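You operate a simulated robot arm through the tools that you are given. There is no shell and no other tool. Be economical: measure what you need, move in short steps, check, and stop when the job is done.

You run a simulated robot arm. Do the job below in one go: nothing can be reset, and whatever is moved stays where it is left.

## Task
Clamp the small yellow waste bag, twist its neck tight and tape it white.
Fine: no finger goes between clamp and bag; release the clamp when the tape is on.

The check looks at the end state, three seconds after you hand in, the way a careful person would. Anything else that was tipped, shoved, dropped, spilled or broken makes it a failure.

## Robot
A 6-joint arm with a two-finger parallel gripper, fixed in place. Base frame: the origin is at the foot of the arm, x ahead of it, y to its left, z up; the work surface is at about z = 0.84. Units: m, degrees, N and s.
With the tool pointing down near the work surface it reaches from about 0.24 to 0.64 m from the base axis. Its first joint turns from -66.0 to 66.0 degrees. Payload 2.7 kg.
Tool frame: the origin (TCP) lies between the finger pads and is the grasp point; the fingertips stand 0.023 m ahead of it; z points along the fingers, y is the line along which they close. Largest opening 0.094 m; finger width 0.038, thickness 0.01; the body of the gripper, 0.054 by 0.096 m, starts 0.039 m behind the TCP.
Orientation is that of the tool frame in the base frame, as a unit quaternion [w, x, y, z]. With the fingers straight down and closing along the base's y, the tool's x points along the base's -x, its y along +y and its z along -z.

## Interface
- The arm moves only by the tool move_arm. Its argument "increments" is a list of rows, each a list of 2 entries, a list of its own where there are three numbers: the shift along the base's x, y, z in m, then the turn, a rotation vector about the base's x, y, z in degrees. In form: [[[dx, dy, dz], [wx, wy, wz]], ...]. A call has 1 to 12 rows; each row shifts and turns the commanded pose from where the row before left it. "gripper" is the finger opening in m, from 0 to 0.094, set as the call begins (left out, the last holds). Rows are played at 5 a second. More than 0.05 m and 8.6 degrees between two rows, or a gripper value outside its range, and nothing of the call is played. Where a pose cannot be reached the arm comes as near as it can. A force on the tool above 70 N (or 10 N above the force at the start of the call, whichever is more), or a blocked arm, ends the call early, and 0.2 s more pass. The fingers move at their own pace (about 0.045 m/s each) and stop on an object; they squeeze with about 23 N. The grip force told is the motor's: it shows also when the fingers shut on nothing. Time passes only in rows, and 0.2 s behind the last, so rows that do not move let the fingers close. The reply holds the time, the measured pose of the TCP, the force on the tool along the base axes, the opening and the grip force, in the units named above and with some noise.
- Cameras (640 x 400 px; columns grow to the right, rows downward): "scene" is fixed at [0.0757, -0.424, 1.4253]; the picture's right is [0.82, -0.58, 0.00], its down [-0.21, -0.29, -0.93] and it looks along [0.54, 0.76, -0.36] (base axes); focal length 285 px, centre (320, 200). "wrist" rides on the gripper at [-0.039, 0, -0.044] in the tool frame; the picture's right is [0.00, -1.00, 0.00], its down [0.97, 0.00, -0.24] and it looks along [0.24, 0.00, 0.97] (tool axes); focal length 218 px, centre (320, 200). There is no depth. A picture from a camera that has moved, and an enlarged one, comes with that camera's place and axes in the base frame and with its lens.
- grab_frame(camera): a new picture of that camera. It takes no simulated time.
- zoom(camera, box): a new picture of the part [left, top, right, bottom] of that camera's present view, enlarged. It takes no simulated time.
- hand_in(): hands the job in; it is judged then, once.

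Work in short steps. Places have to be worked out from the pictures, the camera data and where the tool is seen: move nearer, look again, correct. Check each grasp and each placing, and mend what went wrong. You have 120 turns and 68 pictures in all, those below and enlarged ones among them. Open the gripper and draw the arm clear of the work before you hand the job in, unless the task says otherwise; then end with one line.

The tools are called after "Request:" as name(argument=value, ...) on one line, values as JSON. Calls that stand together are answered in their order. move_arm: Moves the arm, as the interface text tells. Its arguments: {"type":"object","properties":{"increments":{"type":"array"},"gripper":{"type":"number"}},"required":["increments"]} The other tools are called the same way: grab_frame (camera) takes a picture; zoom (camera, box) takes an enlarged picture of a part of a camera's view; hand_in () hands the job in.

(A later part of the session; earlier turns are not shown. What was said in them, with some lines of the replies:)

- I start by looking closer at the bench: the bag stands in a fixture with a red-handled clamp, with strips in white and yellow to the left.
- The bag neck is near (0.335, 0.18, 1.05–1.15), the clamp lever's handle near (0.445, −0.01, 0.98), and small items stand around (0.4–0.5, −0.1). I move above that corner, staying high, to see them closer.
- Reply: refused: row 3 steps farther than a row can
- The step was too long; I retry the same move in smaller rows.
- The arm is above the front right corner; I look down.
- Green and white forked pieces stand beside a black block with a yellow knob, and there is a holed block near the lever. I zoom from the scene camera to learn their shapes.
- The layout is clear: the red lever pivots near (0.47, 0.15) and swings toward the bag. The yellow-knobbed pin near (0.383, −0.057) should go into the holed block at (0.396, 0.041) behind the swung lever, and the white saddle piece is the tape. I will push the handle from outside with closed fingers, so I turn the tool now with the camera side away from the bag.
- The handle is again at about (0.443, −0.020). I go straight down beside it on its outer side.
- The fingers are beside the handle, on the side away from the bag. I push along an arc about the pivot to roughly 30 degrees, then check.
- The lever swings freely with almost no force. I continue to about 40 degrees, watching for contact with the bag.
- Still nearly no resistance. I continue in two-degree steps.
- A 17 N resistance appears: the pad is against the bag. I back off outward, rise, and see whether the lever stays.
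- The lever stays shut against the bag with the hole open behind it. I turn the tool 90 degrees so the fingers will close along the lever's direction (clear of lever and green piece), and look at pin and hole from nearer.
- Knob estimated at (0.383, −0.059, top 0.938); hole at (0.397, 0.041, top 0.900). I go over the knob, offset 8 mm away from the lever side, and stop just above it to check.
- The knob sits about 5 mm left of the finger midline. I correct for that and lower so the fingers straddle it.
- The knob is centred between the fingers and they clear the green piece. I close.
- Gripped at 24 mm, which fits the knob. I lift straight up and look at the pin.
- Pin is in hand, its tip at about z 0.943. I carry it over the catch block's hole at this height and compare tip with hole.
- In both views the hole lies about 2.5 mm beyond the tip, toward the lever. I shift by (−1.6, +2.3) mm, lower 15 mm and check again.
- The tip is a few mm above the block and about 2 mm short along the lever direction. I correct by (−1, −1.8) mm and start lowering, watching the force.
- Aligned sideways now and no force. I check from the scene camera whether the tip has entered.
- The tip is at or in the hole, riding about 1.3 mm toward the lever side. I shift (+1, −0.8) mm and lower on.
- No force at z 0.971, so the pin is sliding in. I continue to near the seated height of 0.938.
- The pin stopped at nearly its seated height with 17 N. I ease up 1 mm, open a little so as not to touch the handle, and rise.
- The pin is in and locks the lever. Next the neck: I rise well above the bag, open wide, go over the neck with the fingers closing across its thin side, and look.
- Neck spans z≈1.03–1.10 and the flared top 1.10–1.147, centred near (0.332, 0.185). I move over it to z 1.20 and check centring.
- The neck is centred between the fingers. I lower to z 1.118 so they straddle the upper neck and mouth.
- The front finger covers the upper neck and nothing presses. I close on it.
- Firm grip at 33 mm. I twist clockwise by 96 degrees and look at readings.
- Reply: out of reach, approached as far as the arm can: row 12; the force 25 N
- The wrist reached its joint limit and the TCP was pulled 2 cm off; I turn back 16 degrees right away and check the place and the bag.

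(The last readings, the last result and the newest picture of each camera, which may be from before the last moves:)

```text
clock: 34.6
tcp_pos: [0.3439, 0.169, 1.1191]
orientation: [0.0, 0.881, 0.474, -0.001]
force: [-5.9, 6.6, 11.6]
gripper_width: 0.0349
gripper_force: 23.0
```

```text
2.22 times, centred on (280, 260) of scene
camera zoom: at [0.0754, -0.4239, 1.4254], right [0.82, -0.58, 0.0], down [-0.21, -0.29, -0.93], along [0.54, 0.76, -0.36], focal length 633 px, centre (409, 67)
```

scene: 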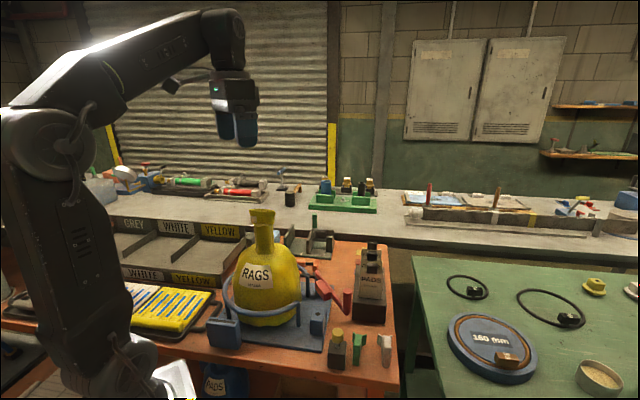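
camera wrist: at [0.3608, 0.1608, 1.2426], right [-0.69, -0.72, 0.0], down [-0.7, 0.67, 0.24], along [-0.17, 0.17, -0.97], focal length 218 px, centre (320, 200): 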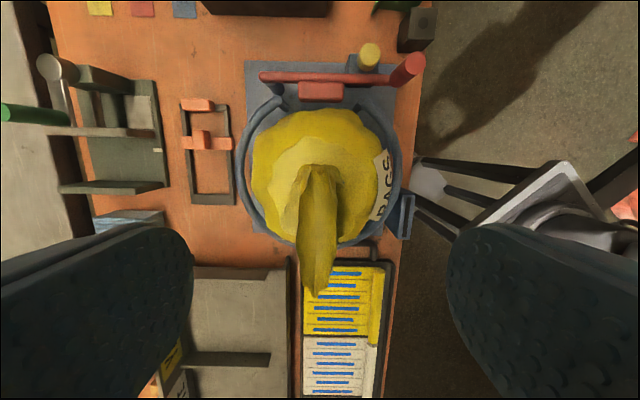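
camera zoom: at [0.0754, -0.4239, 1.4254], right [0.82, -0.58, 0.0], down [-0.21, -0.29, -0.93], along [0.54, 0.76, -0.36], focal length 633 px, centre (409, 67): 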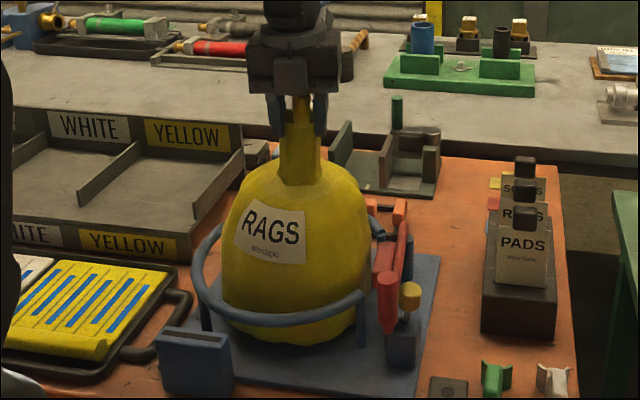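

The arm's commanded place has moved with the limit stop, bending the neck toward +x −y. I move back to the bag's axis.

Request:
move_arm(increments=[[[-0.004, 0.007, 0], [0, 0, 0]], [[-0.004, 0.007, 0], [0, 0, 0]], [[-0.003, 0.006, 0], [0, 0, 0]], [[0, 0, 0], [0, 0, 0]]])

Request:
zoom(camera="scene", box=[190, 170, 370, 350])

```text
clock: 35.6
tcp_pos: [0.3338, 0.1913, 1.1187]
orientation: [0.001, 0.881, 0.472, 0.0]
force: [0.4, -1.5, -5.1]
gripper_width: 0.0334
gripper_force: 23.2
```

```text
2.22 times, centred on (280, 260) of scene
camera zoom: at [0.0758, -0.424, 1.4253], right [0.82, -0.58, 0.0], down [-0.21, -0.29, -0.93], along [0.54, 0.76, -0.36], focal length 633 px, centre (409, 67)
```

zoom: 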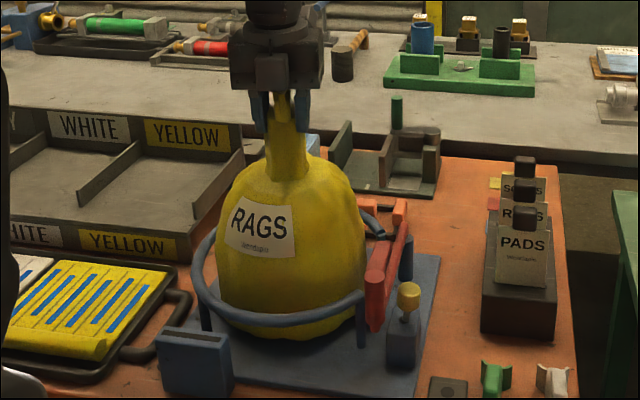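

Back on axis and nearly force-free, with the neck turned about 80 degrees. I open to see whether the twist holds; I will look before regripping half a turn back.

Request:
move_arm(increments=[[[0, 0, 0], [0, 0, 0]], [[0, 0, 0], [0, 0, 0]], [[0, 0, 0], [0, 0, 0]], [[0, 0, 0], [0, 0, 0]], [[0, 0, 0.03], [0, 0, 0]], [[0, 0, 0.04], [0, 0, 0]], [[0, 0, 0], [0, 0, 0]]], gripper=0.09)

Request:
zoom(camera="scene", box=[210, 180, 310, 270])

Request:
grab_frame(camera="wrist")

```text
clock: 37.2
tcp_pos: [0.332, 0.1915, 1.1904]
orientation: [0.0, 0.882, 0.472, 0.0]
force: [0.0, -0.8, 0.3]
gripper_width: 0.0899
gripper_force: 0.1
```

```text
4.44 times, centred on (260, 225) of scene
camera zoom: at [0.0757, -0.424, 1.4253], right [0.82, -0.58, 0.0], down [-0.21, -0.29, -0.93], along [0.54, 0.76, -0.36], focal length 1265 px, centre (587, 89)
```

zoom: 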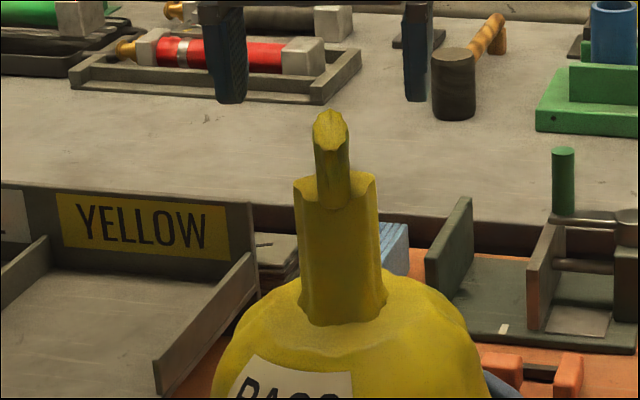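

```text
22 pictures are left
camera wrist: at [0.3117, 0.1583, 1.2359], right [-0.83, 0.55, 0.0], down [0.54, 0.81, 0.24], along [0.13, 0.2, -0.97], focal length 218 px, centre (320, 200)
```

wrist: 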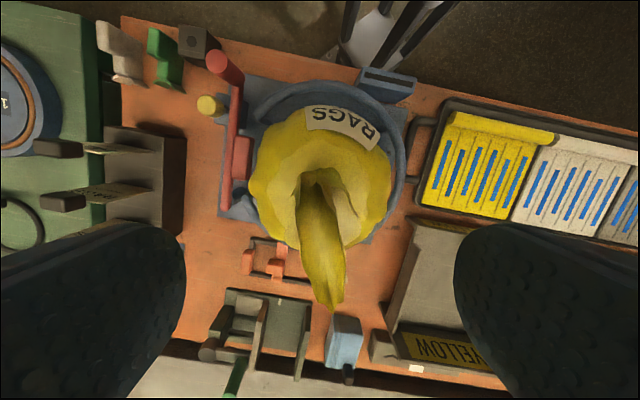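

The twist holds by itself. I turn the open gripper half a turn the other way above the neck, for a second, longer twist in the same sense.

Request:
move_arm(increments=[[[0, 0, 0], [0, 0, 8.18]], [[0, 0, 0], [0, 0, 8.18]], [[0, 0, 0], [0, 0, 8.18]], [[0, 0, 0], [0, 0, 8.18]], [[0, 0, 0], [0, 0, 8.18]], [[0, 0, 0], [0, 0, 8.18]], [[0, 0, 0], [0, 0, 8.18]], [[0, 0, 0], [0, 0, 8.18]], [[0, 0, 0], [0, 0, 8.18]], [[0, 0, 0], [0, 0, 8.18]], [[0, 0, 0], [0, 0, 8.18]], [[0, 0, 0], [0, 0, 0]]])

Request:
move_arm(increments=[[[0, 0, 0], [0, 0, 8.18]], [[0, 0, 0], [0, 0, 8.18]], [[0, 0, 0], [0, 0, 8.18]], [[0, 0, 0], [0, 0, 8.18]], [[0, 0, 0], [0, 0, 8.18]], [[0, 0, 0], [0, 0, 8.18]], [[0, 0, 0], [0, 0, 8.18]], [[0, 0, 0], [0, 0, 8.18]], [[0, 0, 0], [0, 0, 8.18]], [[0, 0, 0], [0, 0, 8.18]], [[0, 0, 0], [0, 0, 8.18]], [[0, 0, 0], [0, 0, 0]]])

```text
clock: 39.8
tcp_pos: [0.3328, 0.1889, 1.1887]
orientation: [-0.001, 0.288, 0.958, 0.0]
force: [-0.2, 0.8, 0.2]
gripper_width: 0.09
gripper_force: 0.1
```

```text
clock: 42.4
tcp_pos: [0.3325, 0.1898, 1.1899]
orientation: [0.001, -0.474, 0.881, 0.001]
force: [0.6, 0.2, 0.0]
gripper_width: 0.0901
gripper_force: 0.0
```

Half a turn back reached without trouble. I lower, close on the mouth again and check.

Request:
move_arm(increments=[[[0, 0, -0.036], [0, 0, 0]], [[0, 0, -0.035], [0, 0, 0]], [[0, 0, 0], [0, 0, 0]]])

Request:
move_arm(increments=[[[0, 0, 0], [0, 0, 0]], [[0, 0, 0], [0, 0, 0]], [[0, 0, 0], [0, 0, 0]], [[0, 0, 0], [0, 0, 0]], [[0, 0, 0], [0, 0, 0]], [[0, 0, 0], [0, 0, 0]]], gripper=0)

```text
clock: 43.2
tcp_pos: [0.3361, 0.1897, 1.1192]
orientation: [0.001, -0.473, 0.881, 0.0]
force: [0.7, 0.4, 0.0]
gripper_width: 0.09
gripper_force: 0.0
```

```text
clock: 44.6
tcp_pos: [0.3339, 0.1909, 1.1196]
orientation: [0.002, -0.472, 0.881, 0.0]
force: [-2.3, 1.8, 4.4]
gripper_width: 0.0332
gripper_force: 23.1
```

Gripped at 33 mm again. I twist clockwise by 90 degrees, then read.

Request:
move_arm(increments=[[[0, 0, 0], [0, 0, -8.18]], [[0, 0, 0], [0, 0, -8.18]], [[0, 0, 0], [0, 0, -8.18]], [[0, 0, 0], [0, 0, -8.18]], [[0, 0, 0], [0, 0, -8.18]], [[0, 0, 0], [0, 0, -8.18]], [[0, 0, 0], [0, 0, -8.18]], [[0, 0, 0], [0, 0, -8.18]], [[0, 0, 0], [0, 0, -8.18]], [[0, 0, 0], [0, 0, -8.18]], [[0, 0, 0], [0, 0, -8.18]], [[0, 0, 0], [0, 0, 0]]])

Request:
zoom(camera="scene", box=[190, 170, 370, 350])

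```text
clock: 47.2
tcp_pos: [0.3342, 0.1902, 1.1172]
orientation: [0.001, 0.291, 0.957, 0.0]
force: [-0.3, 7.7, 14.4]
gripper_width: 0.0331
gripper_force: 23.1
```

```text
2.22 times, centred on (280, 260) of scene
camera zoom: at [0.0755, -0.4239, 1.4254], right [0.82, -0.58, 0.0], down [-0.21, -0.29, -0.93], along [0.54, 0.76, -0.36], focal length 633 px, centre (409, 67)
```

zoom: 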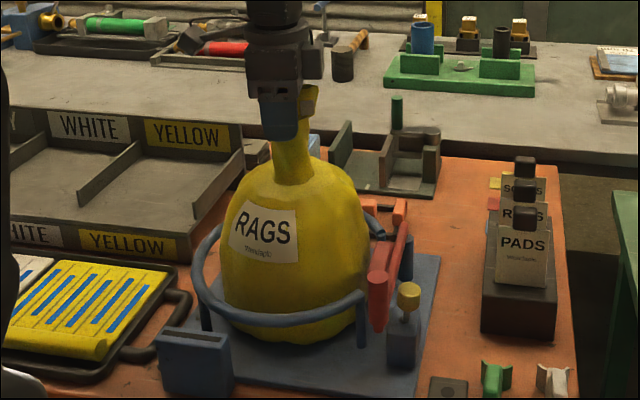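

The neck is narrowing and the bag stays put. I turn another 82 degrees, staying off the joint limit.

Request:
move_arm(increments=[[[0, 0, 0], [0, 0, -8.18]], [[0, 0, 0], [0, 0, -8.18]], [[0, 0, 0], [0, 0, -8.18]], [[0, 0, 0], [0, 0, -8.18]], [[0, 0, 0], [0, 0, -8.18]], [[0, 0, 0], [0, 0, -8.18]], [[0, 0, 0], [0, 0, -8.18]], [[0, 0, 0], [0, 0, -8.18]], [[0, 0, 0], [0, 0, -8.18]], [[0, 0, 0], [0, 0, -8.18]], [[0, 0, 0], [0, 0, 0]]])

Request:
move_arm(increments=[[[0, 0, 0], [0, 0, 0]], [[0, 0, 0], [0, 0, 0]], [[0, 0, 0], [0, 0, 0]], [[0, 0, 0], [0, 0, 0]], [[0, 0, 0.035], [0, 0, 0]], [[0, 0, 0.036], [0, 0, 0]], [[0, 0, 0], [0, 0, 0]]], gripper=0.09)

Request:
zoom(camera="scene", box=[190, 170, 370, 350])

```text
clock: 49.6
tcp_pos: [0.3319, 0.1891, 1.116]
orientation: [0.0, 0.847, 0.532, -0.002]
force: [0.2, -0.4, 0.2]
gripper_width: 0.0334
gripper_force: 22.9
```

```text
clock: 51.2
tcp_pos: [0.3322, 0.1879, 1.1908]
orientation: [0.0, 0.845, 0.534, 0.0]
force: [-0.2, 0.4, 0.5]
gripper_width: 0.0901
gripper_force: 0.1
```

```text
2.22 times, centred on (280, 260) of scene
camera zoom: at [0.0757, -0.424, 1.4253], right [0.82, -0.58, 0.0], down [-0.21, -0.29, -0.93], along [0.54, 0.76, -0.36], focal length 633 px, centre (409, 67)
```

zoom: 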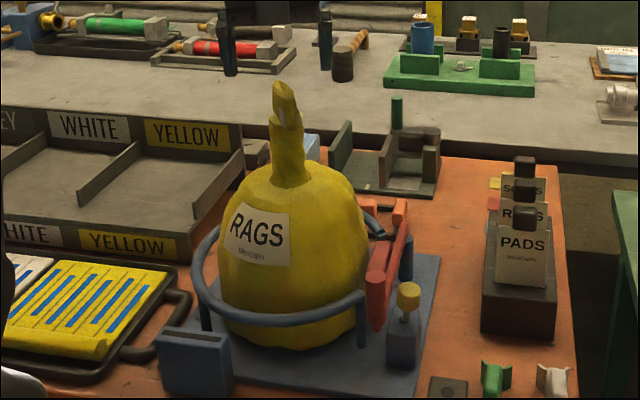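

About 250 degrees in total; the neck is thinner but may not be tight. I do another half turn: swing back open, regrip, twist.

Request:
move_arm(increments=[[[0, 0, 0], [0, 0, 8.2]], [[0, 0, 0], [0, 0, 8.2]], [[0, 0, 0], [0, 0, 8.2]], [[0, 0, 0], [0, 0, 8.2]], [[0, 0, 0], [0, 0, 8.2]], [[0, 0, 0], [0, 0, 8.2]], [[0, 0, 0], [0, 0, 8.2]], [[0, 0, 0], [0, 0, 8.2]], [[0, 0, 0], [0, 0, 8.2]], [[0, 0, 0], [0, 0, 8.2]], [[0, 0, 0], [0, 0, 8.2]], [[0, 0, 0], [0, 0, 0]]])

Request:
move_arm(increments=[[[0, 0, 0], [0, 0, 8.2]], [[0, 0, 0], [0, 0, 8.2]], [[0, 0, 0], [0, 0, 8.2]], [[0, 0, 0], [0, 0, 8.2]], [[0, 0, 0], [0, 0, 8.2]], [[0, 0, 0], [0, 0, 8.2]], [[0, 0, 0], [0, 0, 8.2]], [[0, 0, 0], [0, 0, 8.2]], [[0, 0, 0], [0, 0, 8.2]], [[0, 0, 0], [0, 0, 8.2]], [[0, 0, 0], [0, 0, 0]]])

Request:
move_arm(increments=[[[0, 0, -0.036], [0, 0, 0]], [[0, 0, -0.036], [0, 0, 0]], [[0, 0, 0], [0, 0, 0]]])

Request:
move_arm(increments=[[[0, 0, 0], [0, 0, 0]], [[0, 0, 0], [0, 0, 0]], [[0, 0, 0], [0, 0, 0]], [[0, 0, 0], [0, 0, 0]], [[0, 0, 0], [0, 0, 0]], [[0, 0, 0], [0, 0, 0]]], gripper=0)

```text
clock: 53.8
tcp_pos: [0.3319, 0.1891, 1.1889]
orientation: [0.0, 0.217, 0.976, -0.001]
force: [0.2, 0.0, -0.4]
gripper_width: 0.0899
gripper_force: 0.0
```

```text
clock: 56.2
tcp_pos: [0.3334, 0.1898, 1.1896]
orientation: [0.0, -0.476, 0.879, -0.001]
force: [-0.7, 0.3, -0.5]
gripper_width: 0.0898
gripper_force: 0.1
```

```text
clock: 57.0
tcp_pos: [0.3319, 0.1895, 1.1171]
orientation: [0.0, -0.476, 0.88, 0.0]
force: [-0.5, -0.9, -0.5]
gripper_width: 0.0902
gripper_force: 0.0
```

```text
clock: 58.4
tcp_pos: [0.3333, 0.1894, 1.1165]
orientation: [0.0, -0.476, 0.88, 0.0]
force: [1.8, -0.5, -0.6]
gripper_width: 0.0332
gripper_force: 23.1
```

Regripped cleanly. I twist another 172 degrees clockwise in two calls.

Request:
move_arm(increments=[[[0, 0, 0], [0, 0, -8.2]], [[0, 0, 0], [0, 0, -8.2]], [[0, 0, 0], [0, 0, -8.2]], [[0, 0, 0], [0, 0, -8.2]], [[0, 0, 0], [0, 0, -8.2]], [[0, 0, 0], [0, 0, -8.2]], [[0, 0, 0], [0, 0, -8.2]], [[0, 0, 0], [0, 0, -8.2]], [[0, 0, 0], [0, 0, -8.2]], [[0, 0, 0], [0, 0, -8.2]], [[0, 0, 0], [0, 0, -8.2]], [[0, 0, 0], [0, 0, 0]]])

Request:
move_arm(increments=[[[0, 0, 0], [0, 0, -8.2]], [[0, 0, 0], [0, 0, -8.2]], [[0, 0, 0], [0, 0, -8.2]], [[0, 0, 0], [0, 0, -8.2]], [[0, 0, 0], [0, 0, -8.2]], [[0, 0, 0], [0, 0, -8.2]], [[0, 0, 0], [0, 0, -8.2]], [[0, 0, 0], [0, 0, -8.2]], [[0, 0, 0], [0, 0, -8.2]], [[0, 0, 0], [0, 0, -8.2]], [[0, 0, 0], [0, 0, 0]]])

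Request:
move_arm(increments=[[[0, 0, 0], [0, 0, 0]], [[0, 0, 0], [0, 0, 0]], [[0, 0, 0], [0, 0, 0]], [[0, 0, 0], [0, 0, 0]], [[0, 0, 0.035], [0, 0, 0]], [[0, 0, 0.036], [0, 0, 0]], [[0, 0, 0], [0, 0, 0]]], gripper=0.09)

Request:
zoom(camera="scene", box=[210, 180, 310, 270])

```text
clock: 61.0
tcp_pos: [0.3335, 0.1906, 1.1164]
orientation: [0.0, 0.288, 0.958, 0.0]
force: [-0.6, 0.7, 0.8]
gripper_width: 0.0332
gripper_force: 23.0
```

```text
clock: 63.4
tcp_pos: [0.3318, 0.1905, 1.1163]
orientation: [0.0, 0.846, 0.534, 0.0]
force: [-0.1, 0.3, -0.8]
gripper_width: 0.0333
gripper_force: 23.2
```

```text
clock: 65.0
tcp_pos: [0.3319, 0.1911, 1.1887]
orientation: [0.0, 0.845, 0.535, 0.0]
force: [0.4, 0.3, -0.6]
gripper_width: 0.0902
gripper_force: 0.1
```

```text
4.44 times, centred on (260, 225) of scene
camera zoom: at [0.0757, -0.424, 1.4253], right [0.82, -0.58, 0.0], down [-0.21, -0.29, -0.93], along [0.54, 0.76, -0.36], focal length 1265 px, centre (587, 89)
```

zoom: 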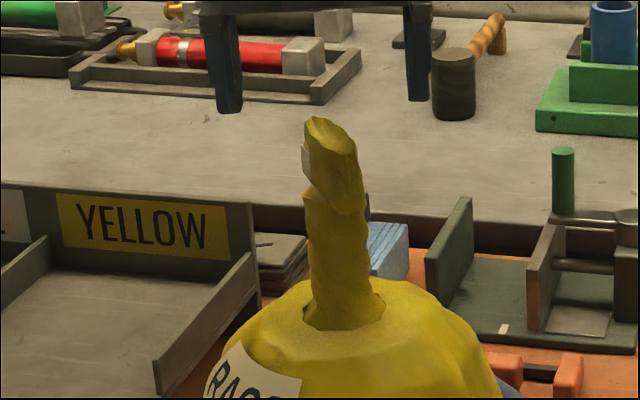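

The neck is visibly spiralled and thinner. The label seems to have turned a little, so I check the bag body and the clamp.

Request:
zoom(camera="scene", box=[190, 170, 370, 350])

```text
2.22 times, centred on (280, 260) of scene
camera zoom: at [0.0757, -0.424, 1.4253], right [0.82, -0.58, 0.0], down [-0.21, -0.29, -0.93], along [0.54, 0.76, -0.36], focal length 633 px, centre (409, 67)
```

zoom: 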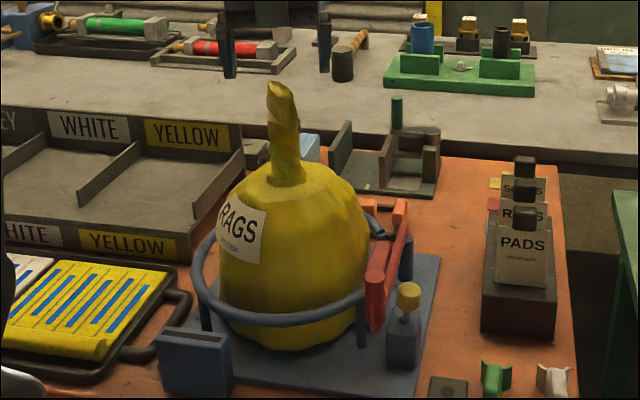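

The last twist began to turn the bag in its clamp, so the neck is as tight as the clamp holds. Now the white tape piece at about (0.470, −0.118), saddle facing (+0.7, +0.7): I move above it with the fingers closing across it and the camera behind.

Request:
move_arm(increments=[[[0, 0, 0.03], [0, 0, 0]], [[0.0172, -0.0386, 0], [0, 0, -2.3]], [[0.0172, -0.0386, 0], [0, 0, -2.3]], [[0.0172, -0.0386, 0], [0, 0, -2.3]], [[0.0172, -0.0386, 0], [0, 0, -2.3]], [[0.0172, -0.0386, 0], [0, 0, -2.3]], [[0.0172, -0.0386, 0], [0, 0, -2.3]], [[0.0172, -0.0386, 0], [0, 0, -2.3]], [[0.0172, -0.0386, 0], [0, 0, -2.3]], [[0, 0, -0.045], [0, 0, 0]], [[0, 0, -0.045], [0, 0, 0]], [[0, 0, 0], [0, 0, 0]]], gripper=0.06)

Request:
move_arm(increments=[[[0, 0, -0.045], [0, 0, 0]], [[0, 0, -0.045], [0, 0, 0]], [[0, 0, -0.03], [0, 0, 0]], [[0, 0, 0], [0, 0, 0]]])

Request:
grab_frame(camera="wrist")

```text
clock: 67.6
tcp_pos: [0.4703, -0.1205, 1.1248]
orientation: [0.001, 0.92, 0.393, 0.001]
force: [0.4, 0.2, 0.2]
gripper_width: 0.0597
gripper_force: 0.0
```

```text
clock: 68.6
tcp_pos: [0.4725, -0.1193, 1.0068]
orientation: [0.0, 0.92, 0.392, 0.0]
force: [0.2, -0.2, 0.2]
gripper_width: 0.0601
gripper_force: 0.2
```

```text
17 pictures are left
camera wrist: at [0.4462, -0.1479, 1.0514], right [-0.72, 0.69, 0.0], down [0.67, 0.7, 0.24], along [0.17, 0.17, -0.97], focal length 218 px, centre (320, 200)
```

wrist: 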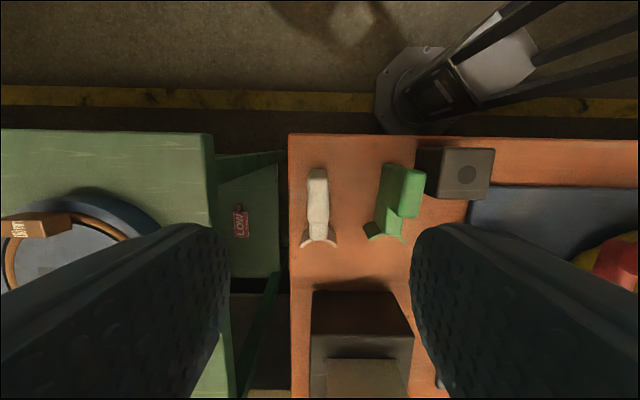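

The piece is centred across the fingers. I lower to just above it and look at where the finger pads fall along its body.

Request:
move_arm(increments=[[[0, 0, -0.03], [0, 0, 0]], [[0, 0, -0.022], [0, 0, 0]], [[0, 0, 0], [0, 0, 0]]])

Request:
grab_frame(camera="wrist")

Request:
zoom(camera="scene", box=[330, 280, 420, 380])

```text
clock: 69.4
tcp_pos: [0.4723, -0.119, 0.955]
orientation: [0.0, 0.919, 0.393, -0.001]
force: [0.9, 0.0, 0.1]
gripper_width: 0.06
gripper_force: 0.0
```

```text
16 pictures are left
camera wrist: at [0.4459, -0.1481, 1.0001], right [-0.72, 0.69, 0.0], down [0.67, 0.7, 0.24], along [0.17, 0.17, -0.97], focal length 218 px, centre (320, 200)
```

wrist: 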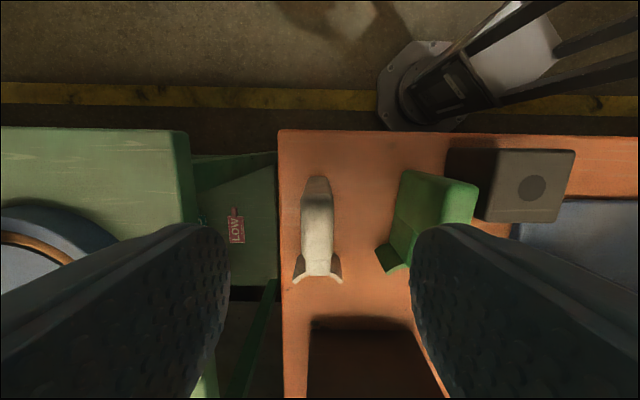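

```text
4.00 times, centred on (375, 330) of scene
camera zoom: at [0.0757, -0.424, 1.4253], right [0.82, -0.58, 0.0], down [-0.21, -0.29, -0.93], along [0.54, 0.76, -0.36], focal length 1139 px, centre (100, -320)
```

zoom: 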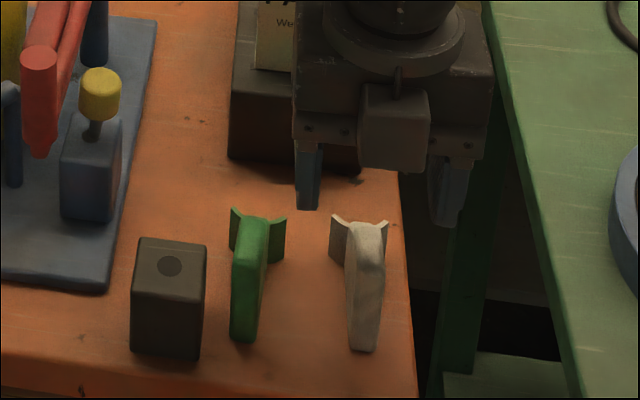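

The body runs from (0.460, −0.134) to about (0.49, −0.10), saddle edge near z 0.89. I shift back 6 mm so the pads stay off the saddle wings, lower to z 0.888 and close.

Request:
move_arm(increments=[[[-0.0042, -0.0043, 0], [0, 0, 0]], [[0, 0, -0.025], [0, 0, 0]], [[0, 0, -0.025], [0, 0, 0]], [[0, 0, -0.016], [0, 0, 0]], [[0, 0, 0], [0, 0, 0]]])

Request:
move_arm(increments=[[[0, 0, 0], [0, 0, 0]], [[0, 0, 0], [0, 0, 0]], [[0, 0, 0], [0, 0, 0]], [[0, 0, 0], [0, 0, 0]], [[0, 0, 0], [0, 0, 0]]], gripper=0)

Request:
grab_frame(camera="wrist")

```text
clock: 70.6
tcp_pos: [0.4651, -0.1242, 0.8915]
orientation: [0.0, 0.92, 0.392, 0.0]
force: [0.8, 0.2, -0.7]
gripper_width: 0.06
gripper_force: 0.0
```

```text
clock: 71.8
tcp_pos: [0.465, -0.1231, 0.8918]
orientation: [0.0, 0.919, 0.393, 0.0]
force: [-0.6, -0.2, 0.2]
gripper_width: 0.0147
gripper_force: 22.7
```

```text
14 pictures are left
camera wrist: at [0.4375, -0.1533, 0.9372], right [-0.72, 0.69, 0.0], down [0.67, 0.7, 0.24], along [0.17, 0.17, -0.97], focal length 218 px, centre (320, 200)
```

wrist: 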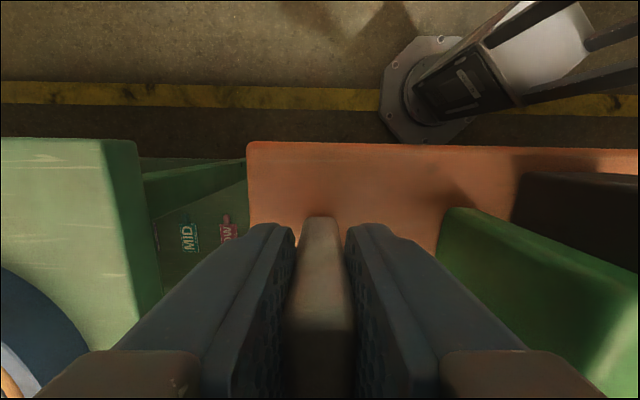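

Gripped at 14.7 mm. I lift it straight up first and check the hold.

Request:
move_arm(increments=[[[0, 0, 0.03], [0, 0, 0]], [[0, 0, 0.045], [0, 0, 0]], [[0, 0, 0.045], [0, 0, 0]], [[0, 0, 0.045], [0, 0, 0]], [[0, 0, 0.045], [0, 0, 0]], [[0, 0, 0.045], [0, 0, 0]], [[0, 0, 0.045], [0, 0, 0]], [[0, 0, 0], [0, 0, 0]]])

Request:
move_arm(increments=[[[-0.004, 0.0197, 0], [0, 0, 7.71]], [[-0.004, 0.0197, 0], [0, 0, 7.71]], [[-0.004, 0.0197, 0], [0, 0, 7.71]], [[-0.004, 0.0197, 0], [0, 0, 7.71]], [[-0.004, 0.0197, 0], [0, 0, 7.71]], [[-0.004, 0.0197, 0], [0, 0, 7.71]], [[-0.004, 0.0197, 0], [0, 0, 7.71]], [[-0.004, 0.0197, 0], [0, 0, 7.71]], [[-0.004, 0.0197, 0], [0, 0, 7.71]], [[-0.004, 0.0197, 0], [0, 0, 7.71]], [[-0.004, 0.0197, 0], [0, 0, 7.71]], [[0, 0, 0], [0, 0, 0]]])

Request:
move_arm(increments=[[[-0.004, 0.0197, 0], [0, 0, 7.71]], [[-0.004, 0.0197, 0], [0, 0, 7.71]], [[-0.004, 0.0197, 0], [0, 0, 7.71]], [[0, 0, 0], [0, 0, 0]]])

Request:
zoom(camera="scene", box=[210, 120, 390, 300])

```text
clock: 73.6
tcp_pos: [0.4638, -0.1226, 1.1926]
orientation: [0.0, 0.92, 0.393, -0.001]
force: [-1.0, 0.4, 0.4]
gripper_width: 0.0148
gripper_force: 23.4
```

```text
clock: 76.2
tcp_pos: [0.4219, 0.0937, 1.1888]
orientation: [0.0, 0.414, 0.91, 0.0]
force: [1.1, 0.2, 0.1]
gripper_width: 0.0145
gripper_force: 23.0
```

```text
clock: 77.2
tcp_pos: [0.4098, 0.152, 1.1896]
orientation: [0.0, 0.223, 0.975, 0.0]
force: [0.2, -0.5, 0.0]
gripper_width: 0.0148
gripper_force: 23.1
```

```text
2.22 times, centred on (300, 210) of scene
camera zoom: at [0.0757, -0.424, 1.4253], right [0.82, -0.58, 0.0], down [-0.21, -0.29, -0.93], along [0.54, 0.76, -0.36], focal length 633 px, centre (364, 178)
```

zoom: 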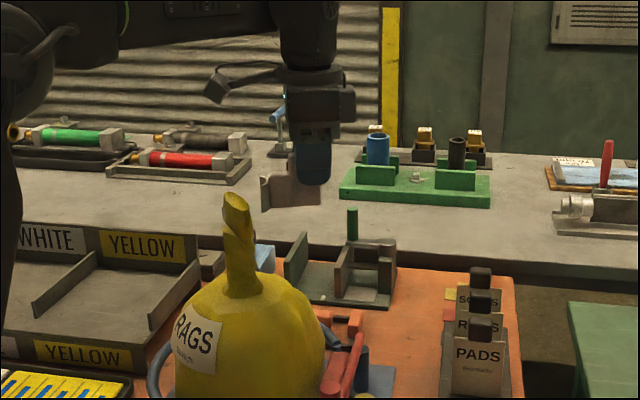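

The tape piece hangs well in the grip, saddle toward the neck, its centre about 28 mm below the TCP. I lower to TCP z 1.095 at the stand-off and check alignment with the neck.

Request:
move_arm(increments=[[[0, 0, -0.04], [0, 0, 0]], [[0, 0, -0.04], [0, 0, 0]], [[0, 0, -0.015], [0, 0, 0]], [[0, 0, 0], [0, 0, 0]]])

Request:
zoom(camera="scene", box=[220, 150, 340, 270])

Request:
grab_frame(camera="wrist")

```text
clock: 78.2
tcp_pos: [0.4109, 0.1513, 1.094]
orientation: [0.001, 0.224, 0.975, 0.001]
force: [0.4, 0.1, -0.2]
gripper_width: 0.0146
gripper_force: 22.6
```

```text
3.33 times, centred on (280, 210) of scene
camera zoom: at [0.0757, -0.424, 1.4253], right [0.82, -0.58, 0.0], down [-0.21, -0.29, -0.93], along [0.54, 0.76, -0.36], focal length 949 px, centre (453, 167)
```

zoom: 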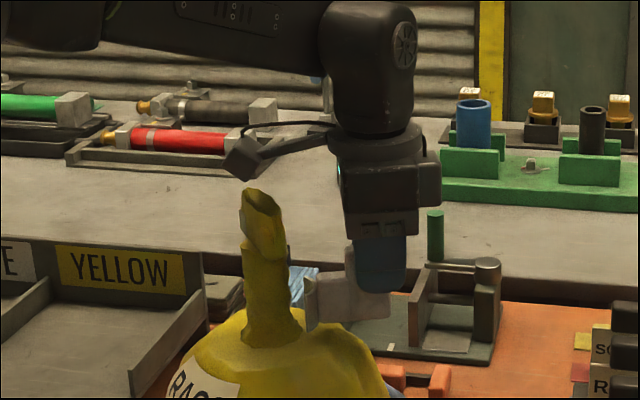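

```text
11 pictures are left
camera wrist: at [0.4457, 0.134, 1.1386], right [-0.44, -0.9, 0.0], down [-0.87, 0.42, 0.24], along [-0.22, 0.1, -0.97], focal length 218 px, centre (320, 200)
```

wrist: 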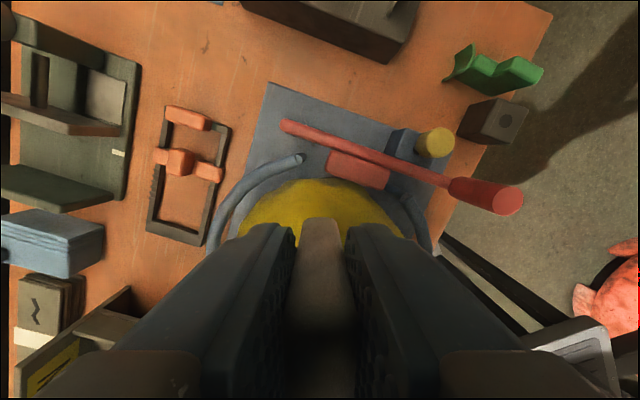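

Saddle height matches mid-neck and the line of approach points at the neck axis. I raise 4 mm for clearance over the mouth and advance in small steps, watching force.

Request:
move_arm(increments=[[[0, 0, 0.004], [0, 0, 0]], [[-0.009, 0.0044, 0], [0, 0, 0]], [[-0.009, 0.0044, 0], [0, 0, 0]], [[-0.009, 0.0044, 0], [0, 0, 0]], [[0, 0, 0], [0, 0, 0]]])

Request:
zoom(camera="scene", box=[220, 170, 320, 270])

```text
clock: 79.4
tcp_pos: [0.3841, 0.1668, 1.1009]
orientation: [0.003, 0.225, 0.974, 0.001]
force: [7.5, -4.2, 14.4]
gripper_width: 0.0146
gripper_force: 23.0
```

```text
4.00 times, centred on (270, 220) of scene
camera zoom: at [0.0758, -0.4242, 1.4252], right [0.82, -0.58, 0.0], down [-0.21, -0.29, -0.93], along [0.54, 0.76, -0.36], focal length 1139 px, centre (520, 120)
```

zoom: 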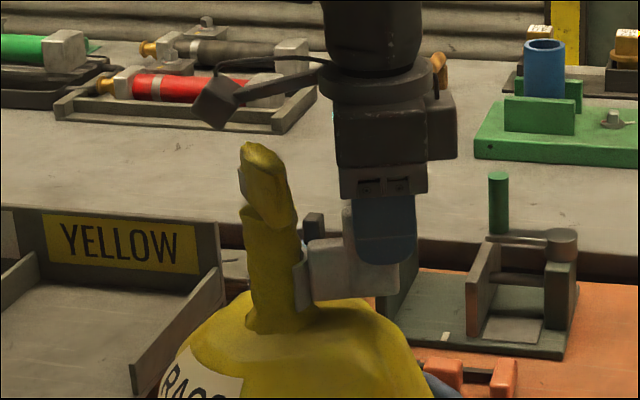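

Contact begins: the body rests on the bag's shoulder (14 N up) while the saddle is just reaching the neck. I raise 7 mm and advance another 8 mm.

Request:
move_arm(increments=[[[0, 0, 0.007], [0, 0, 0]], [[-0.0036, 0.0018, 0], [0, 0, 0]], [[-0.0036, 0.0018, 0], [0, 0, 0]], [[0, 0, 0], [0, 0, 0]]])

Request:
zoom(camera="scene", box=[220, 170, 320, 270])

```text
clock: 80.4
tcp_pos: [0.3756, 0.1705, 1.1053]
orientation: [0.001, 0.223, 0.975, 0.0]
force: [6.9, -2.4, 2.0]
gripper_width: 0.015
gripper_force: 23.3
```

```text
4.00 times, centred on (270, 220) of scene
camera zoom: at [0.0759, -0.4241, 1.4253], right [0.82, -0.58, 0.0], down [-0.21, -0.29, -0.93], along [0.54, 0.76, -0.36], focal length 1139 px, centre (520, 120)
```

zoom: 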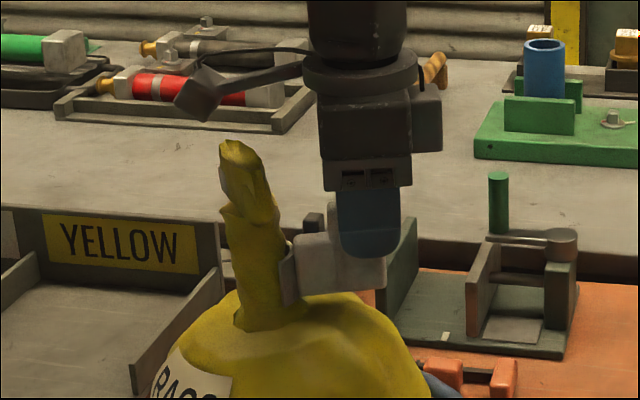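

The saddle presses the neck with about 7 N and the neck leans slightly. I press 2 mm more, hold for a second, and look.

Request:
move_arm(increments=[[[-0.0018, 0.0009, 0], [0, 0, 0]], [[0, 0, 0], [0, 0, 0]], [[0, 0, 0], [0, 0, 0]], [[0, 0, 0], [0, 0, 0]], [[0, 0, 0], [0, 0, 0]], [[0, 0, 0], [0, 0, 0]]])

Request:
zoom(camera="scene", box=[220, 170, 320, 270])

```text
clock: 81.8
tcp_pos: [0.3739, 0.1704, 1.105]
orientation: [0.001, 0.224, 0.975, 0.0]
force: [10.4, -2.7, 13.6]
gripper_width: 0.0146
gripper_force: 23.0
```

```text
4.00 times, centred on (270, 220) of scene
camera zoom: at [0.0759, -0.4242, 1.4252], right [0.82, -0.58, 0.0], down [-0.21, -0.29, -0.93], along [0.54, 0.76, -0.36], focal length 1139 px, centre (520, 120)
```

zoom: 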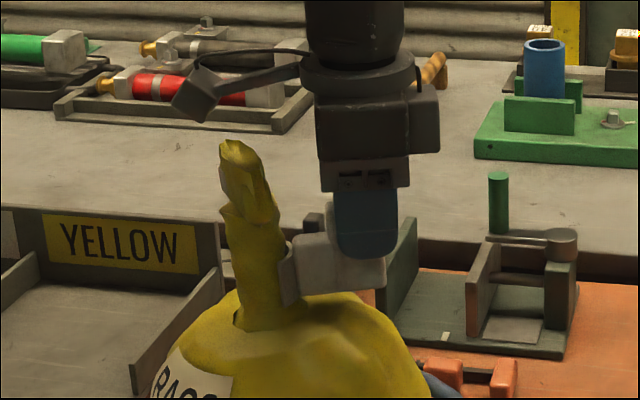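

It has been pressed for a second. I back off straight along the approach and see whether tape stayed on the neck.

Request:
move_arm(increments=[[[0.009, -0.0044, 0.002], [0, 0, 0]], [[0.018, -0.0088, 0.0], [0, 0, 0]], [[0.018, -0.0088, 0], [0, 0, 0]], [[0, 0, 0], [0, 0, 0]]])

Request:
zoom(camera="scene", box=[220, 170, 320, 270])

```text
clock: 82.8
tcp_pos: [0.4198, 0.1472, 1.1075]
orientation: [0.001, 0.225, 0.974, 0.0]
force: [-4.1, 5.1, -2.7]
gripper_width: 0.0146
gripper_force: 23.1
```

```text
4.00 times, centred on (270, 220) of scene
camera zoom: at [0.0756, -0.4239, 1.4253], right [0.82, -0.58, 0.0], down [-0.21, -0.29, -0.93], along [0.54, 0.76, -0.36], focal length 1139 px, centre (520, 120)
```

zoom: 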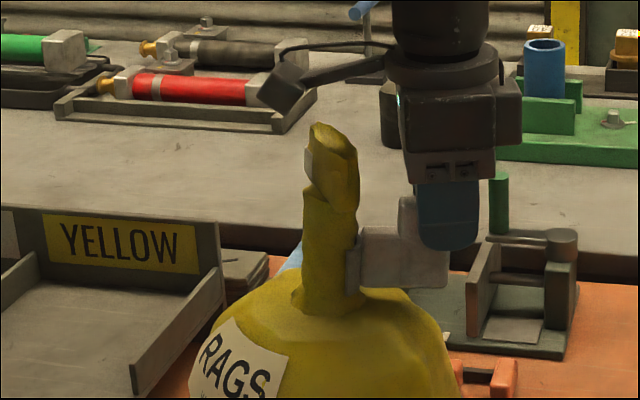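

The neck follows the piece: the tape has stuck to it. I go back toward the neutral place until the force vanishes.

Request:
move_arm(increments=[[[-0.01, 0.0052, 0], [0, 0, 0]], [[-0.01, 0.0052, 0], [0, 0, 0]], [[0, 0, 0], [0, 0, 0]], [[0, 0, 0], [0, 0, 0]]])

Request:
zoom(camera="scene", box=[200, 170, 380, 350])

```text
clock: 83.8
tcp_pos: [0.3985, 0.1587, 1.107]
orientation: [0.0, 0.224, 0.975, 0.0]
force: [0.8, -0.7, -5.8]
gripper_width: 0.0151
gripper_force: 22.8
```

```text
2.22 times, centred on (290, 260) of scene
camera zoom: at [0.0758, -0.424, 1.4253], right [0.82, -0.58, 0.0], down [-0.21, -0.29, -0.93], along [0.54, 0.76, -0.36], focal length 633 px, centre (387, 67)
```

zoom: 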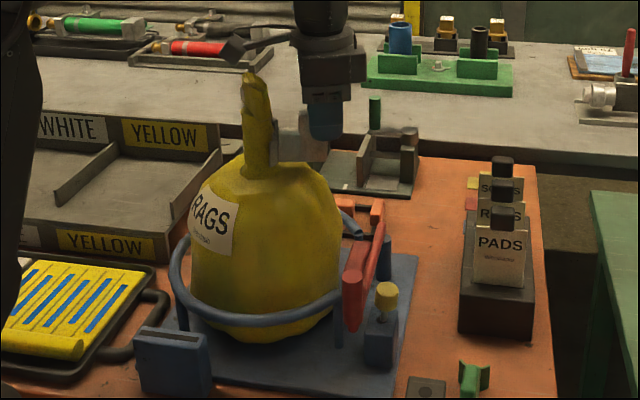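

Sideways force is gone, with only a slight pull downward. I lower 4 mm, open the fingers and rise straight off.

Request:
move_arm(increments=[[[0, 0, -0.004], [0, 0, 0]], [[0, 0, 0], [0, 0, 0]]])

Request:
move_arm(increments=[[[0, 0, 0], [0, 0, 0]], [[0, 0, 0], [0, 0, 0]], [[0, 0, 0], [0, 0, 0]], [[0, 0, 0.02], [0, 0, 0]], [[0, 0, 0.04], [0, 0, 0]], [[0, 0, 0.045], [0, 0, 0]], [[0, 0, 0.045], [0, 0, 0]], [[0, 0, 0], [0, 0, 0]]], gripper=0.045)

Request:
zoom(camera="scene", box=[200, 170, 380, 350])

```text
clock: 84.4
tcp_pos: [0.3999, 0.1587, 1.1024]
orientation: [-0.001, 0.224, 0.975, -0.001]
force: [0.6, 0.1, -5.3]
gripper_width: 0.0148
gripper_force: 22.8
```

```text
clock: 86.2
tcp_pos: [0.3991, 0.1585, 1.2511]
orientation: [0.0, 0.225, 0.974, 0.0]
force: [0.3, 0.1, 0.5]
gripper_width: 0.0452
gripper_force: 0.2
```

```text
2.22 times, centred on (290, 260) of scene
camera zoom: at [0.0757, -0.424, 1.4253], right [0.82, -0.58, 0.0], down [-0.21, -0.29, -0.93], along [0.54, 0.76, -0.36], focal length 633 px, centre (387, 67)
```

zoom: 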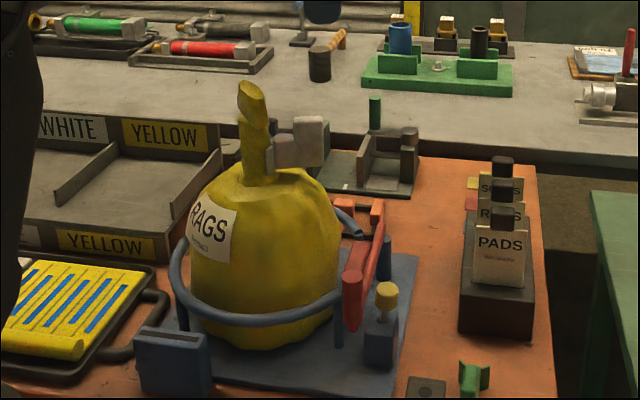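

The white piece stays on the twisted neck by itself. Now I release the clamp: back over the pin with the same tool angle as before, and down to its knob.

Request:
move_arm(increments=[[[0.0032, -0.0418, 0], [0, 0, -5.9]], [[0.0032, -0.0418, 0], [0, 0, -5.9]], [[0.0031, -0.0419, 0], [0, 0, -5.9]], [[0, 0, -0.045], [0, 0, 0]], [[0, 0, -0.045], [0, 0, 0]], [[0, 0, -0.045], [0, 0, 0]], [[0, 0, -0.045], [0, 0, 0]], [[0, 0, 0], [0, 0, 0]], [[0, 0, 0], [0, 0, 0]]], gripper=0.038)

Request:
zoom(camera="wrist", box=[200, 160, 440, 360])

```text
clock: 88.2
tcp_pos: [0.4111, 0.0322, 1.0743]
orientation: [-0.001, 0.372, 0.928, 0.0]
force: [0.0, -1.0, 0.6]
gripper_width: 0.038
gripper_force: 0.0
```

```text
2.00 times, centred on (320, 260) of wrist
camera zoom: at [0.4391, 0.005, 1.1188], right [-0.69, -0.72, 0.0], down [-0.7, 0.67, 0.24], along [-0.17, 0.16, -0.97], focal length 436 px, centre (320, 80)
```

zoom: 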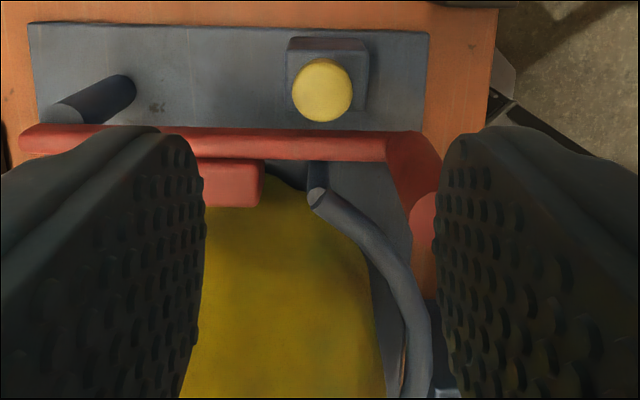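

The knob is centred between the fingers and the handle is well clear. I go down to z 0.945 and close.

Request:
move_arm(increments=[[[0, 0, -0.045], [0, 0, 0]], [[0, 0, -0.045], [0, 0, 0]], [[0, 0, -0.025], [0, 0, 0]], [[0, 0, -0.014], [0, 0, 0]], [[0, 0, 0], [0, 0, 0]]])

Request:
move_arm(increments=[[[0, 0, 0], [0, 0, 0]], [[0, 0, 0], [0, 0, 0]], [[0, 0, 0], [0, 0, 0]], [[0, 0, 0], [0, 0, 0]]], gripper=0)

```text
clock: 89.4
tcp_pos: [0.4092, 0.0344, 0.9441]
orientation: [0.001, 0.371, 0.929, -0.001]
force: [-0.4, 0.5, 0.6]
gripper_width: 0.0382
gripper_force: 0.1
```

```text
clock: 90.4
tcp_pos: [0.4086, 0.0341, 0.9438]
orientation: [-0.001, 0.372, 0.928, -0.001]
force: [-3.9, -5.1, -0.3]
gripper_width: 0.0244
gripper_force: 22.8
```

Knob gripped at 24.4 mm. I lift the pin out and carry it over its holder, then compare tip and hole.

Request:
move_arm(increments=[[[0, 0, 0.02], [0, 0, 0]], [[0, 0, 0.03], [0, 0, 0]], [[0, 0, 0.025], [0, 0, 0]], [[-0.004, -0.03, 0], [0, 0, 0]], [[-0.005, -0.034, 0], [0, 0, 0]], [[-0.005, -0.0347, 0], [0, 0, 0]], [[0, 0, -0.015], [0, 0, 0]], [[0, 0, 0], [0, 0, 0]], [[0, 0, 0], [0, 0, 0]]])

Request:
zoom(camera="wrist", box=[260, 180, 380, 280])

```text
clock: 92.4
tcp_pos: [0.3947, -0.0652, 1.0073]
orientation: [0.001, 0.371, 0.929, 0.0]
force: [0.8, 0.1, -0.1]
gripper_width: 0.0243
gripper_force: 23.5
```

```text
4.00 times, centred on (320, 230) of wrist
camera zoom: at [0.4234, -0.0938, 1.0512], right [-0.69, -0.72, 0.0], down [-0.7, 0.67, 0.24], along [-0.17, 0.17, -0.97], focal length 873 px, centre (320, 80)
```

zoom: 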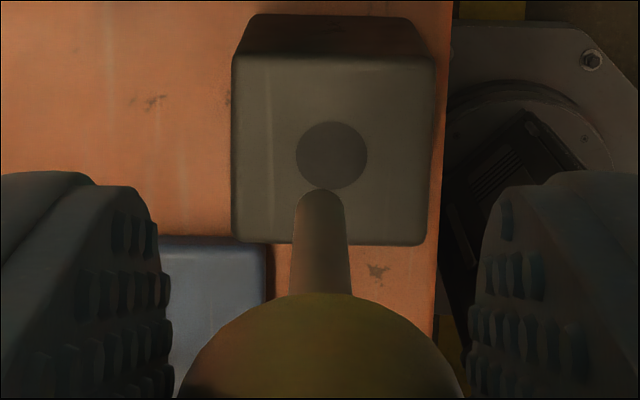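

The tip is about 2 mm off sideways and a few mm off in depth. I correct by (+0.7, −3.2) mm and verify from the scene camera, which sees the other direction.

Request:
move_arm(increments=[[[0.0007, -0.0032, 0], [0, 0, 0]], [[0, 0, 0], [0, 0, 0]]])

Request:
zoom(camera="scene", box=[310, 300, 370, 360])

```text
clock: 93.0
tcp_pos: [0.3961, -0.0689, 1.0073]
orientation: [0.001, 0.371, 0.929, 0.0]
force: [0.2, 0.3, 0.2]
gripper_width: 0.0245
gripper_force: 23.4
```

```text
6.67 times, centred on (340, 330) of scene
camera zoom: at [0.0757, -0.424, 1.4253], right [0.82, -0.58, 0.0], down [-0.21, -0.29, -0.93], along [0.54, 0.76, -0.36], focal length 1898 px, centre (187, -667)
```

zoom: 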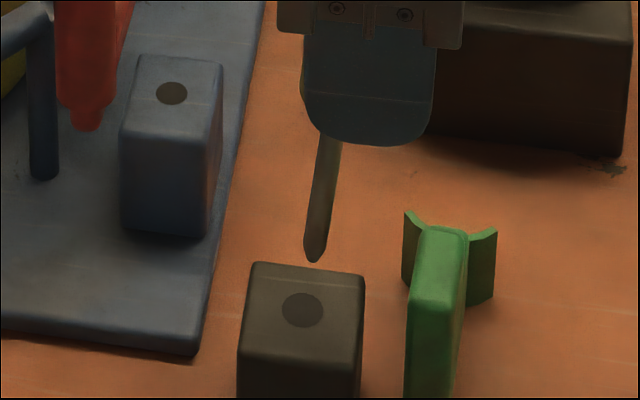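

The pin leans about 4 degrees in the grip and its tip is 3 mm too far outward. I tilt the tool to make the pin upright with the tip brought over the hole, then lower carefully past the expected contact height.

Request:
move_arm(increments=[[[-0.0035, 0.003, 0], [-1.38, -1.44, 0]], [[-0.0035, 0.003, 0], [-1.38, -1.44, 0]], [[0, 0, 0], [0, 0, 0]], [[0, 0, -0.01], [0, 0, 0]], [[0, 0, -0.01], [0, 0, 0]], [[0, 0, -0.006], [0, 0, 0]], [[0, 0, 0], [0, 0, 0]]])

```text
clock: 94.6
tcp_pos: [0.3879, -0.0624, 0.978]
orientation: [0.033, 0.37, 0.928, -0.013]
force: [0.8, 0.8, -0.3]
gripper_width: 0.0246
gripper_force: 23.0
```

No force after a 26–29 mm drop, just past the expected surface. I lower another 6 mm.

Request:
move_arm(increments=[[[0, 0, -0.003], [0, 0, 0]], [[0, 0, -0.003], [0, 0, 0]], [[0, 0, 0], [0, 0, 0]]])

```text
clock: 95.4
tcp_pos: [0.3883, -0.0633, 0.9729]
orientation: [0.033, 0.372, 0.928, -0.013]
force: [-0.2, -0.4, -0.3]
gripper_width: 0.0246
gripper_force: 23.6
```

Still free, so the pin is in the hole. I continue toward the seated height.

Request:
move_arm(increments=[[[0, 0, -0.007], [0, 0, 0]], [[0, 0, -0.007], [0, 0, 0]], [[0, 0, -0.006], [0, 0, 0]], [[0, 0, 0], [0, 0, 0]]])

```text
clock: 96.4
tcp_pos: [0.3882, -0.0646, 0.954]
orientation: [0.033, 0.371, 0.928, -0.013]
force: [-0.2, 0.5, -0.5]
gripper_width: 0.0247
gripper_force: 22.9
```

Request:
move_arm(increments=[[[0, 0, -0.005], [0, 0, 0]], [[0, 0, -0.004], [0, 0, 0]], [[0, 0, -0.003], [0, 0, 0]], [[0, 0, 0], [0, 0, 0]]])

```text
clock: 97.4
tcp_pos: [0.3881, -0.0633, 0.941]
orientation: [0.033, 0.371, 0.928, -0.013]
force: [-0.2, 0.4, -0.4]
gripper_width: 0.0246
gripper_force: 23.3
```

Still no contact; a few more millimetres until it seats.

Request:
move_arm(increments=[[[0, 0, -0.002], [0, 0, 0]], [[0, 0, -0.002], [0, 0, 0]], [[0, 0, -0.002], [0, 0, 0]], [[0, 0, 0], [0, 0, 0]]])

```text
clock: 98.4
tcp_pos: [0.389, -0.0637, 0.9353]
orientation: [0.033, 0.372, 0.928, -0.013]
force: [-3.4, -0.3, 15.8]
gripper_width: 0.0245
gripper_force: 22.8
```

The pin has seated (16 N). I open, rise, level the tool, and move above the lever handle to view it and the holder.

Request:
move_arm(increments=[[[0, 0, 0.001], [0, 0, 0]], [[0, 0, 0], [0, 0, 0]], [[0, 0, 0], [0, 0, 0]], [[0, 0, 0.02], [0, 0, 0]], [[0, 0, 0.045], [0, 0, 0]], [[0, 0, 0.045], [2.76, 2.88, 0]], [[0, 0, 0.03], [0, 0, 0]], [[-0.006, 0.03, 0], [0, 0, 0]], [[-0.012, 0.035, 0], [0, 0, 0]], [[-0.012, 0.0345, 0], [0, 0, 0]], [[0, 0, 0], [0, 0, 0]], [[0, 0, 0], [0, 0, 0]]], gripper=0.05)

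Request:
grab_frame(camera="wrist")

```text
clock: 101.0
tcp_pos: [0.3579, 0.0355, 1.075]
orientation: [0.0, 0.372, 0.928, 0.0]
force: [0.1, -0.1, 0.2]
gripper_width: 0.0499
gripper_force: 0.1
```

```text
1 pictures are left
camera wrist: at [0.3857, 0.008, 1.1204], right [-0.69, -0.72, 0.0], down [-0.7, 0.67, 0.24], along [-0.17, 0.17, -0.97], focal length 218 px, centre (320, 200)
```

wrist: 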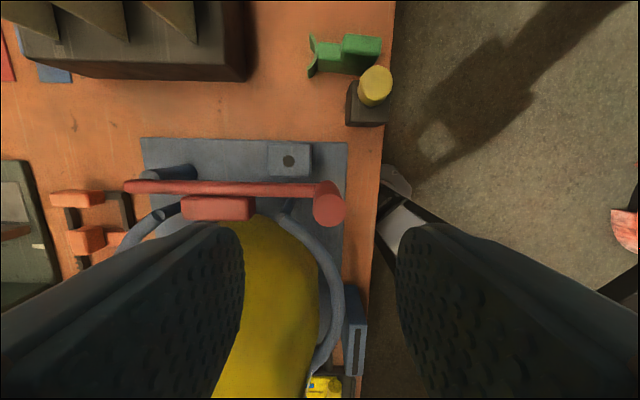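

The pin stands in its holder. The handle is at about (0.353, 0.032); I grip it with the fingers along the lever's own line (none between clamp and bag), tips kept above the bar.

Request:
move_arm(increments=[[[-0.005, -0.0035, 0], [0, 0, 0]], [[0, 0, -0.04], [0, 0, 0]], [[0, 0, -0.035], [0, 0, 0]], [[0, 0, -0.022], [0, 0, 0]], [[0, 0, 0], [0, 0, 0]]])

Request:
move_arm(increments=[[[0, 0, 0], [0, 0, 0]], [[0, 0, 0], [0, 0, 0]], [[0, 0, 0], [0, 0, 0]], [[0, 0, 0], [0, 0, 0]]], gripper=0)

```text
clock: 102.2
tcp_pos: [0.3526, 0.033, 0.9795]
orientation: [0.0, 0.372, 0.928, 0.0]
force: [-0.2, 0.5, 0.0]
gripper_width: 0.05
gripper_force: 0.1
```

```text
clock: 103.2
tcp_pos: [0.3515, 0.034, 0.9795]
orientation: [-0.001, 0.372, 0.928, -0.001]
force: [-7.7, -10.8, 1.5]
gripper_width: 0.0218
gripper_force: 45.1
```

Handle gripped at 22 mm. I swing the lever back open along its arc, turning the tool with it.

Request:
move_arm(increments=[[[-0.0015, -0.002, 0], [0, 0, 0]], [[0.0112, -0.0103, 0], [0, 0, 5]], [[0.0121, -0.0093, 0], [0, 0, 5]], [[0.0127, -0.0083, 0], [0, 0, 5]], [[0.0136, -0.0071, 0], [0, 0, 5]], [[0.014, -0.0059, 0], [0, 0, 5]], [[0.0145, -0.0046, 0], [0, 0, 5]], [[0, 0, 0], [0, 0, 0]]])

```text
clock: 105.0
tcp_pos: [0.433, -0.0143, 0.9795]
orientation: [0.004, 0.117, 0.993, 0.001]
force: [3.1, 5.2, 18.2]
gripper_width: 0.0216
gripper_force: 45.0
```

The handle is back near its starting place and still in the grip. I open, rise straight up and draw the arm clear, away from the bag.

Request:
move_arm(increments=[[[0, 0, 0], [0, 0, 0]], [[0, 0, 0], [0, 0, 0]], [[0, 0, 0], [0, 0, 0]], [[0, 0, 0.02], [0, 0, 0]], [[0, 0, 0.045], [0, 0, 0]], [[0, 0, 0.045], [0, 0, 0]], [[0, 0, 0.045], [0, 0, 0]], [[0, 0, 0.045], [0, 0, 0]], [[-0.02, -0.03, 0.03], [0, 0, 0]], [[-0.02, -0.03, 0.02], [0, 0, 0]], [[0, 0, 0], [0, 0, 0]]], gripper=0.05)

Request:
move_arm(increments=[[[-0.02, -0.035, 0], [0, 0, 0]], [[-0.02, -0.035, 0], [0, 0, 0]], [[0, -0.03, 0.02], [0, 0, 0]], [[0, 0, 0], [0, 0, 0]]])

Request:
grab_frame(camera="scene")

```text
clock: 107.4
tcp_pos: [0.3882, -0.0735, 1.2264]
orientation: [0.001, 0.119, 0.993, 0.0]
force: [-0.1, -0.3, -0.3]
gripper_width: 0.0498
gripper_force: 0.2
```

```text
clock: 108.4
tcp_pos: [0.3496, -0.1746, 1.2483]
orientation: [0.001, 0.118, 0.993, 0.0]
force: [0.3, 0.1, 0.1]
gripper_width: 0.0497
gripper_force: 0.1
```

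```text
0 pictures are left
```

scene: 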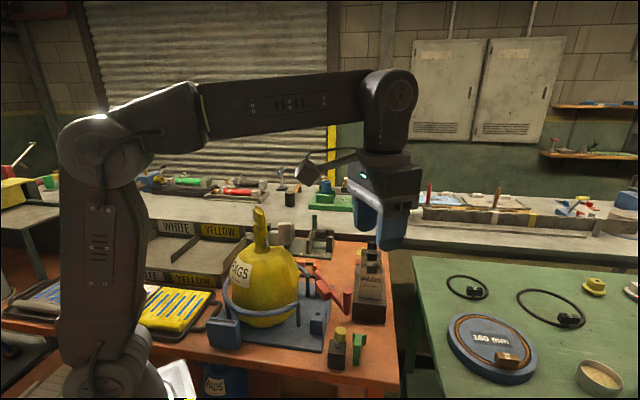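

The last picture shows the bag upright with a twisted neck and the white piece on it. The lever is open, the pin is back in its holder, nothing else has moved and the arm is clear, so I hand in.

Request:
hand_in()

```text
The job is handed in.
```

The yellow bag was clamped, its neck twisted clockwise by a bit over one full turn, and the white tape piece stuck onto the neck; the clamp is open again and its pin is back in the holder. The bag itself turned about 25 degrees in the clamp on the last twist, so I took that as tight and stopped there.
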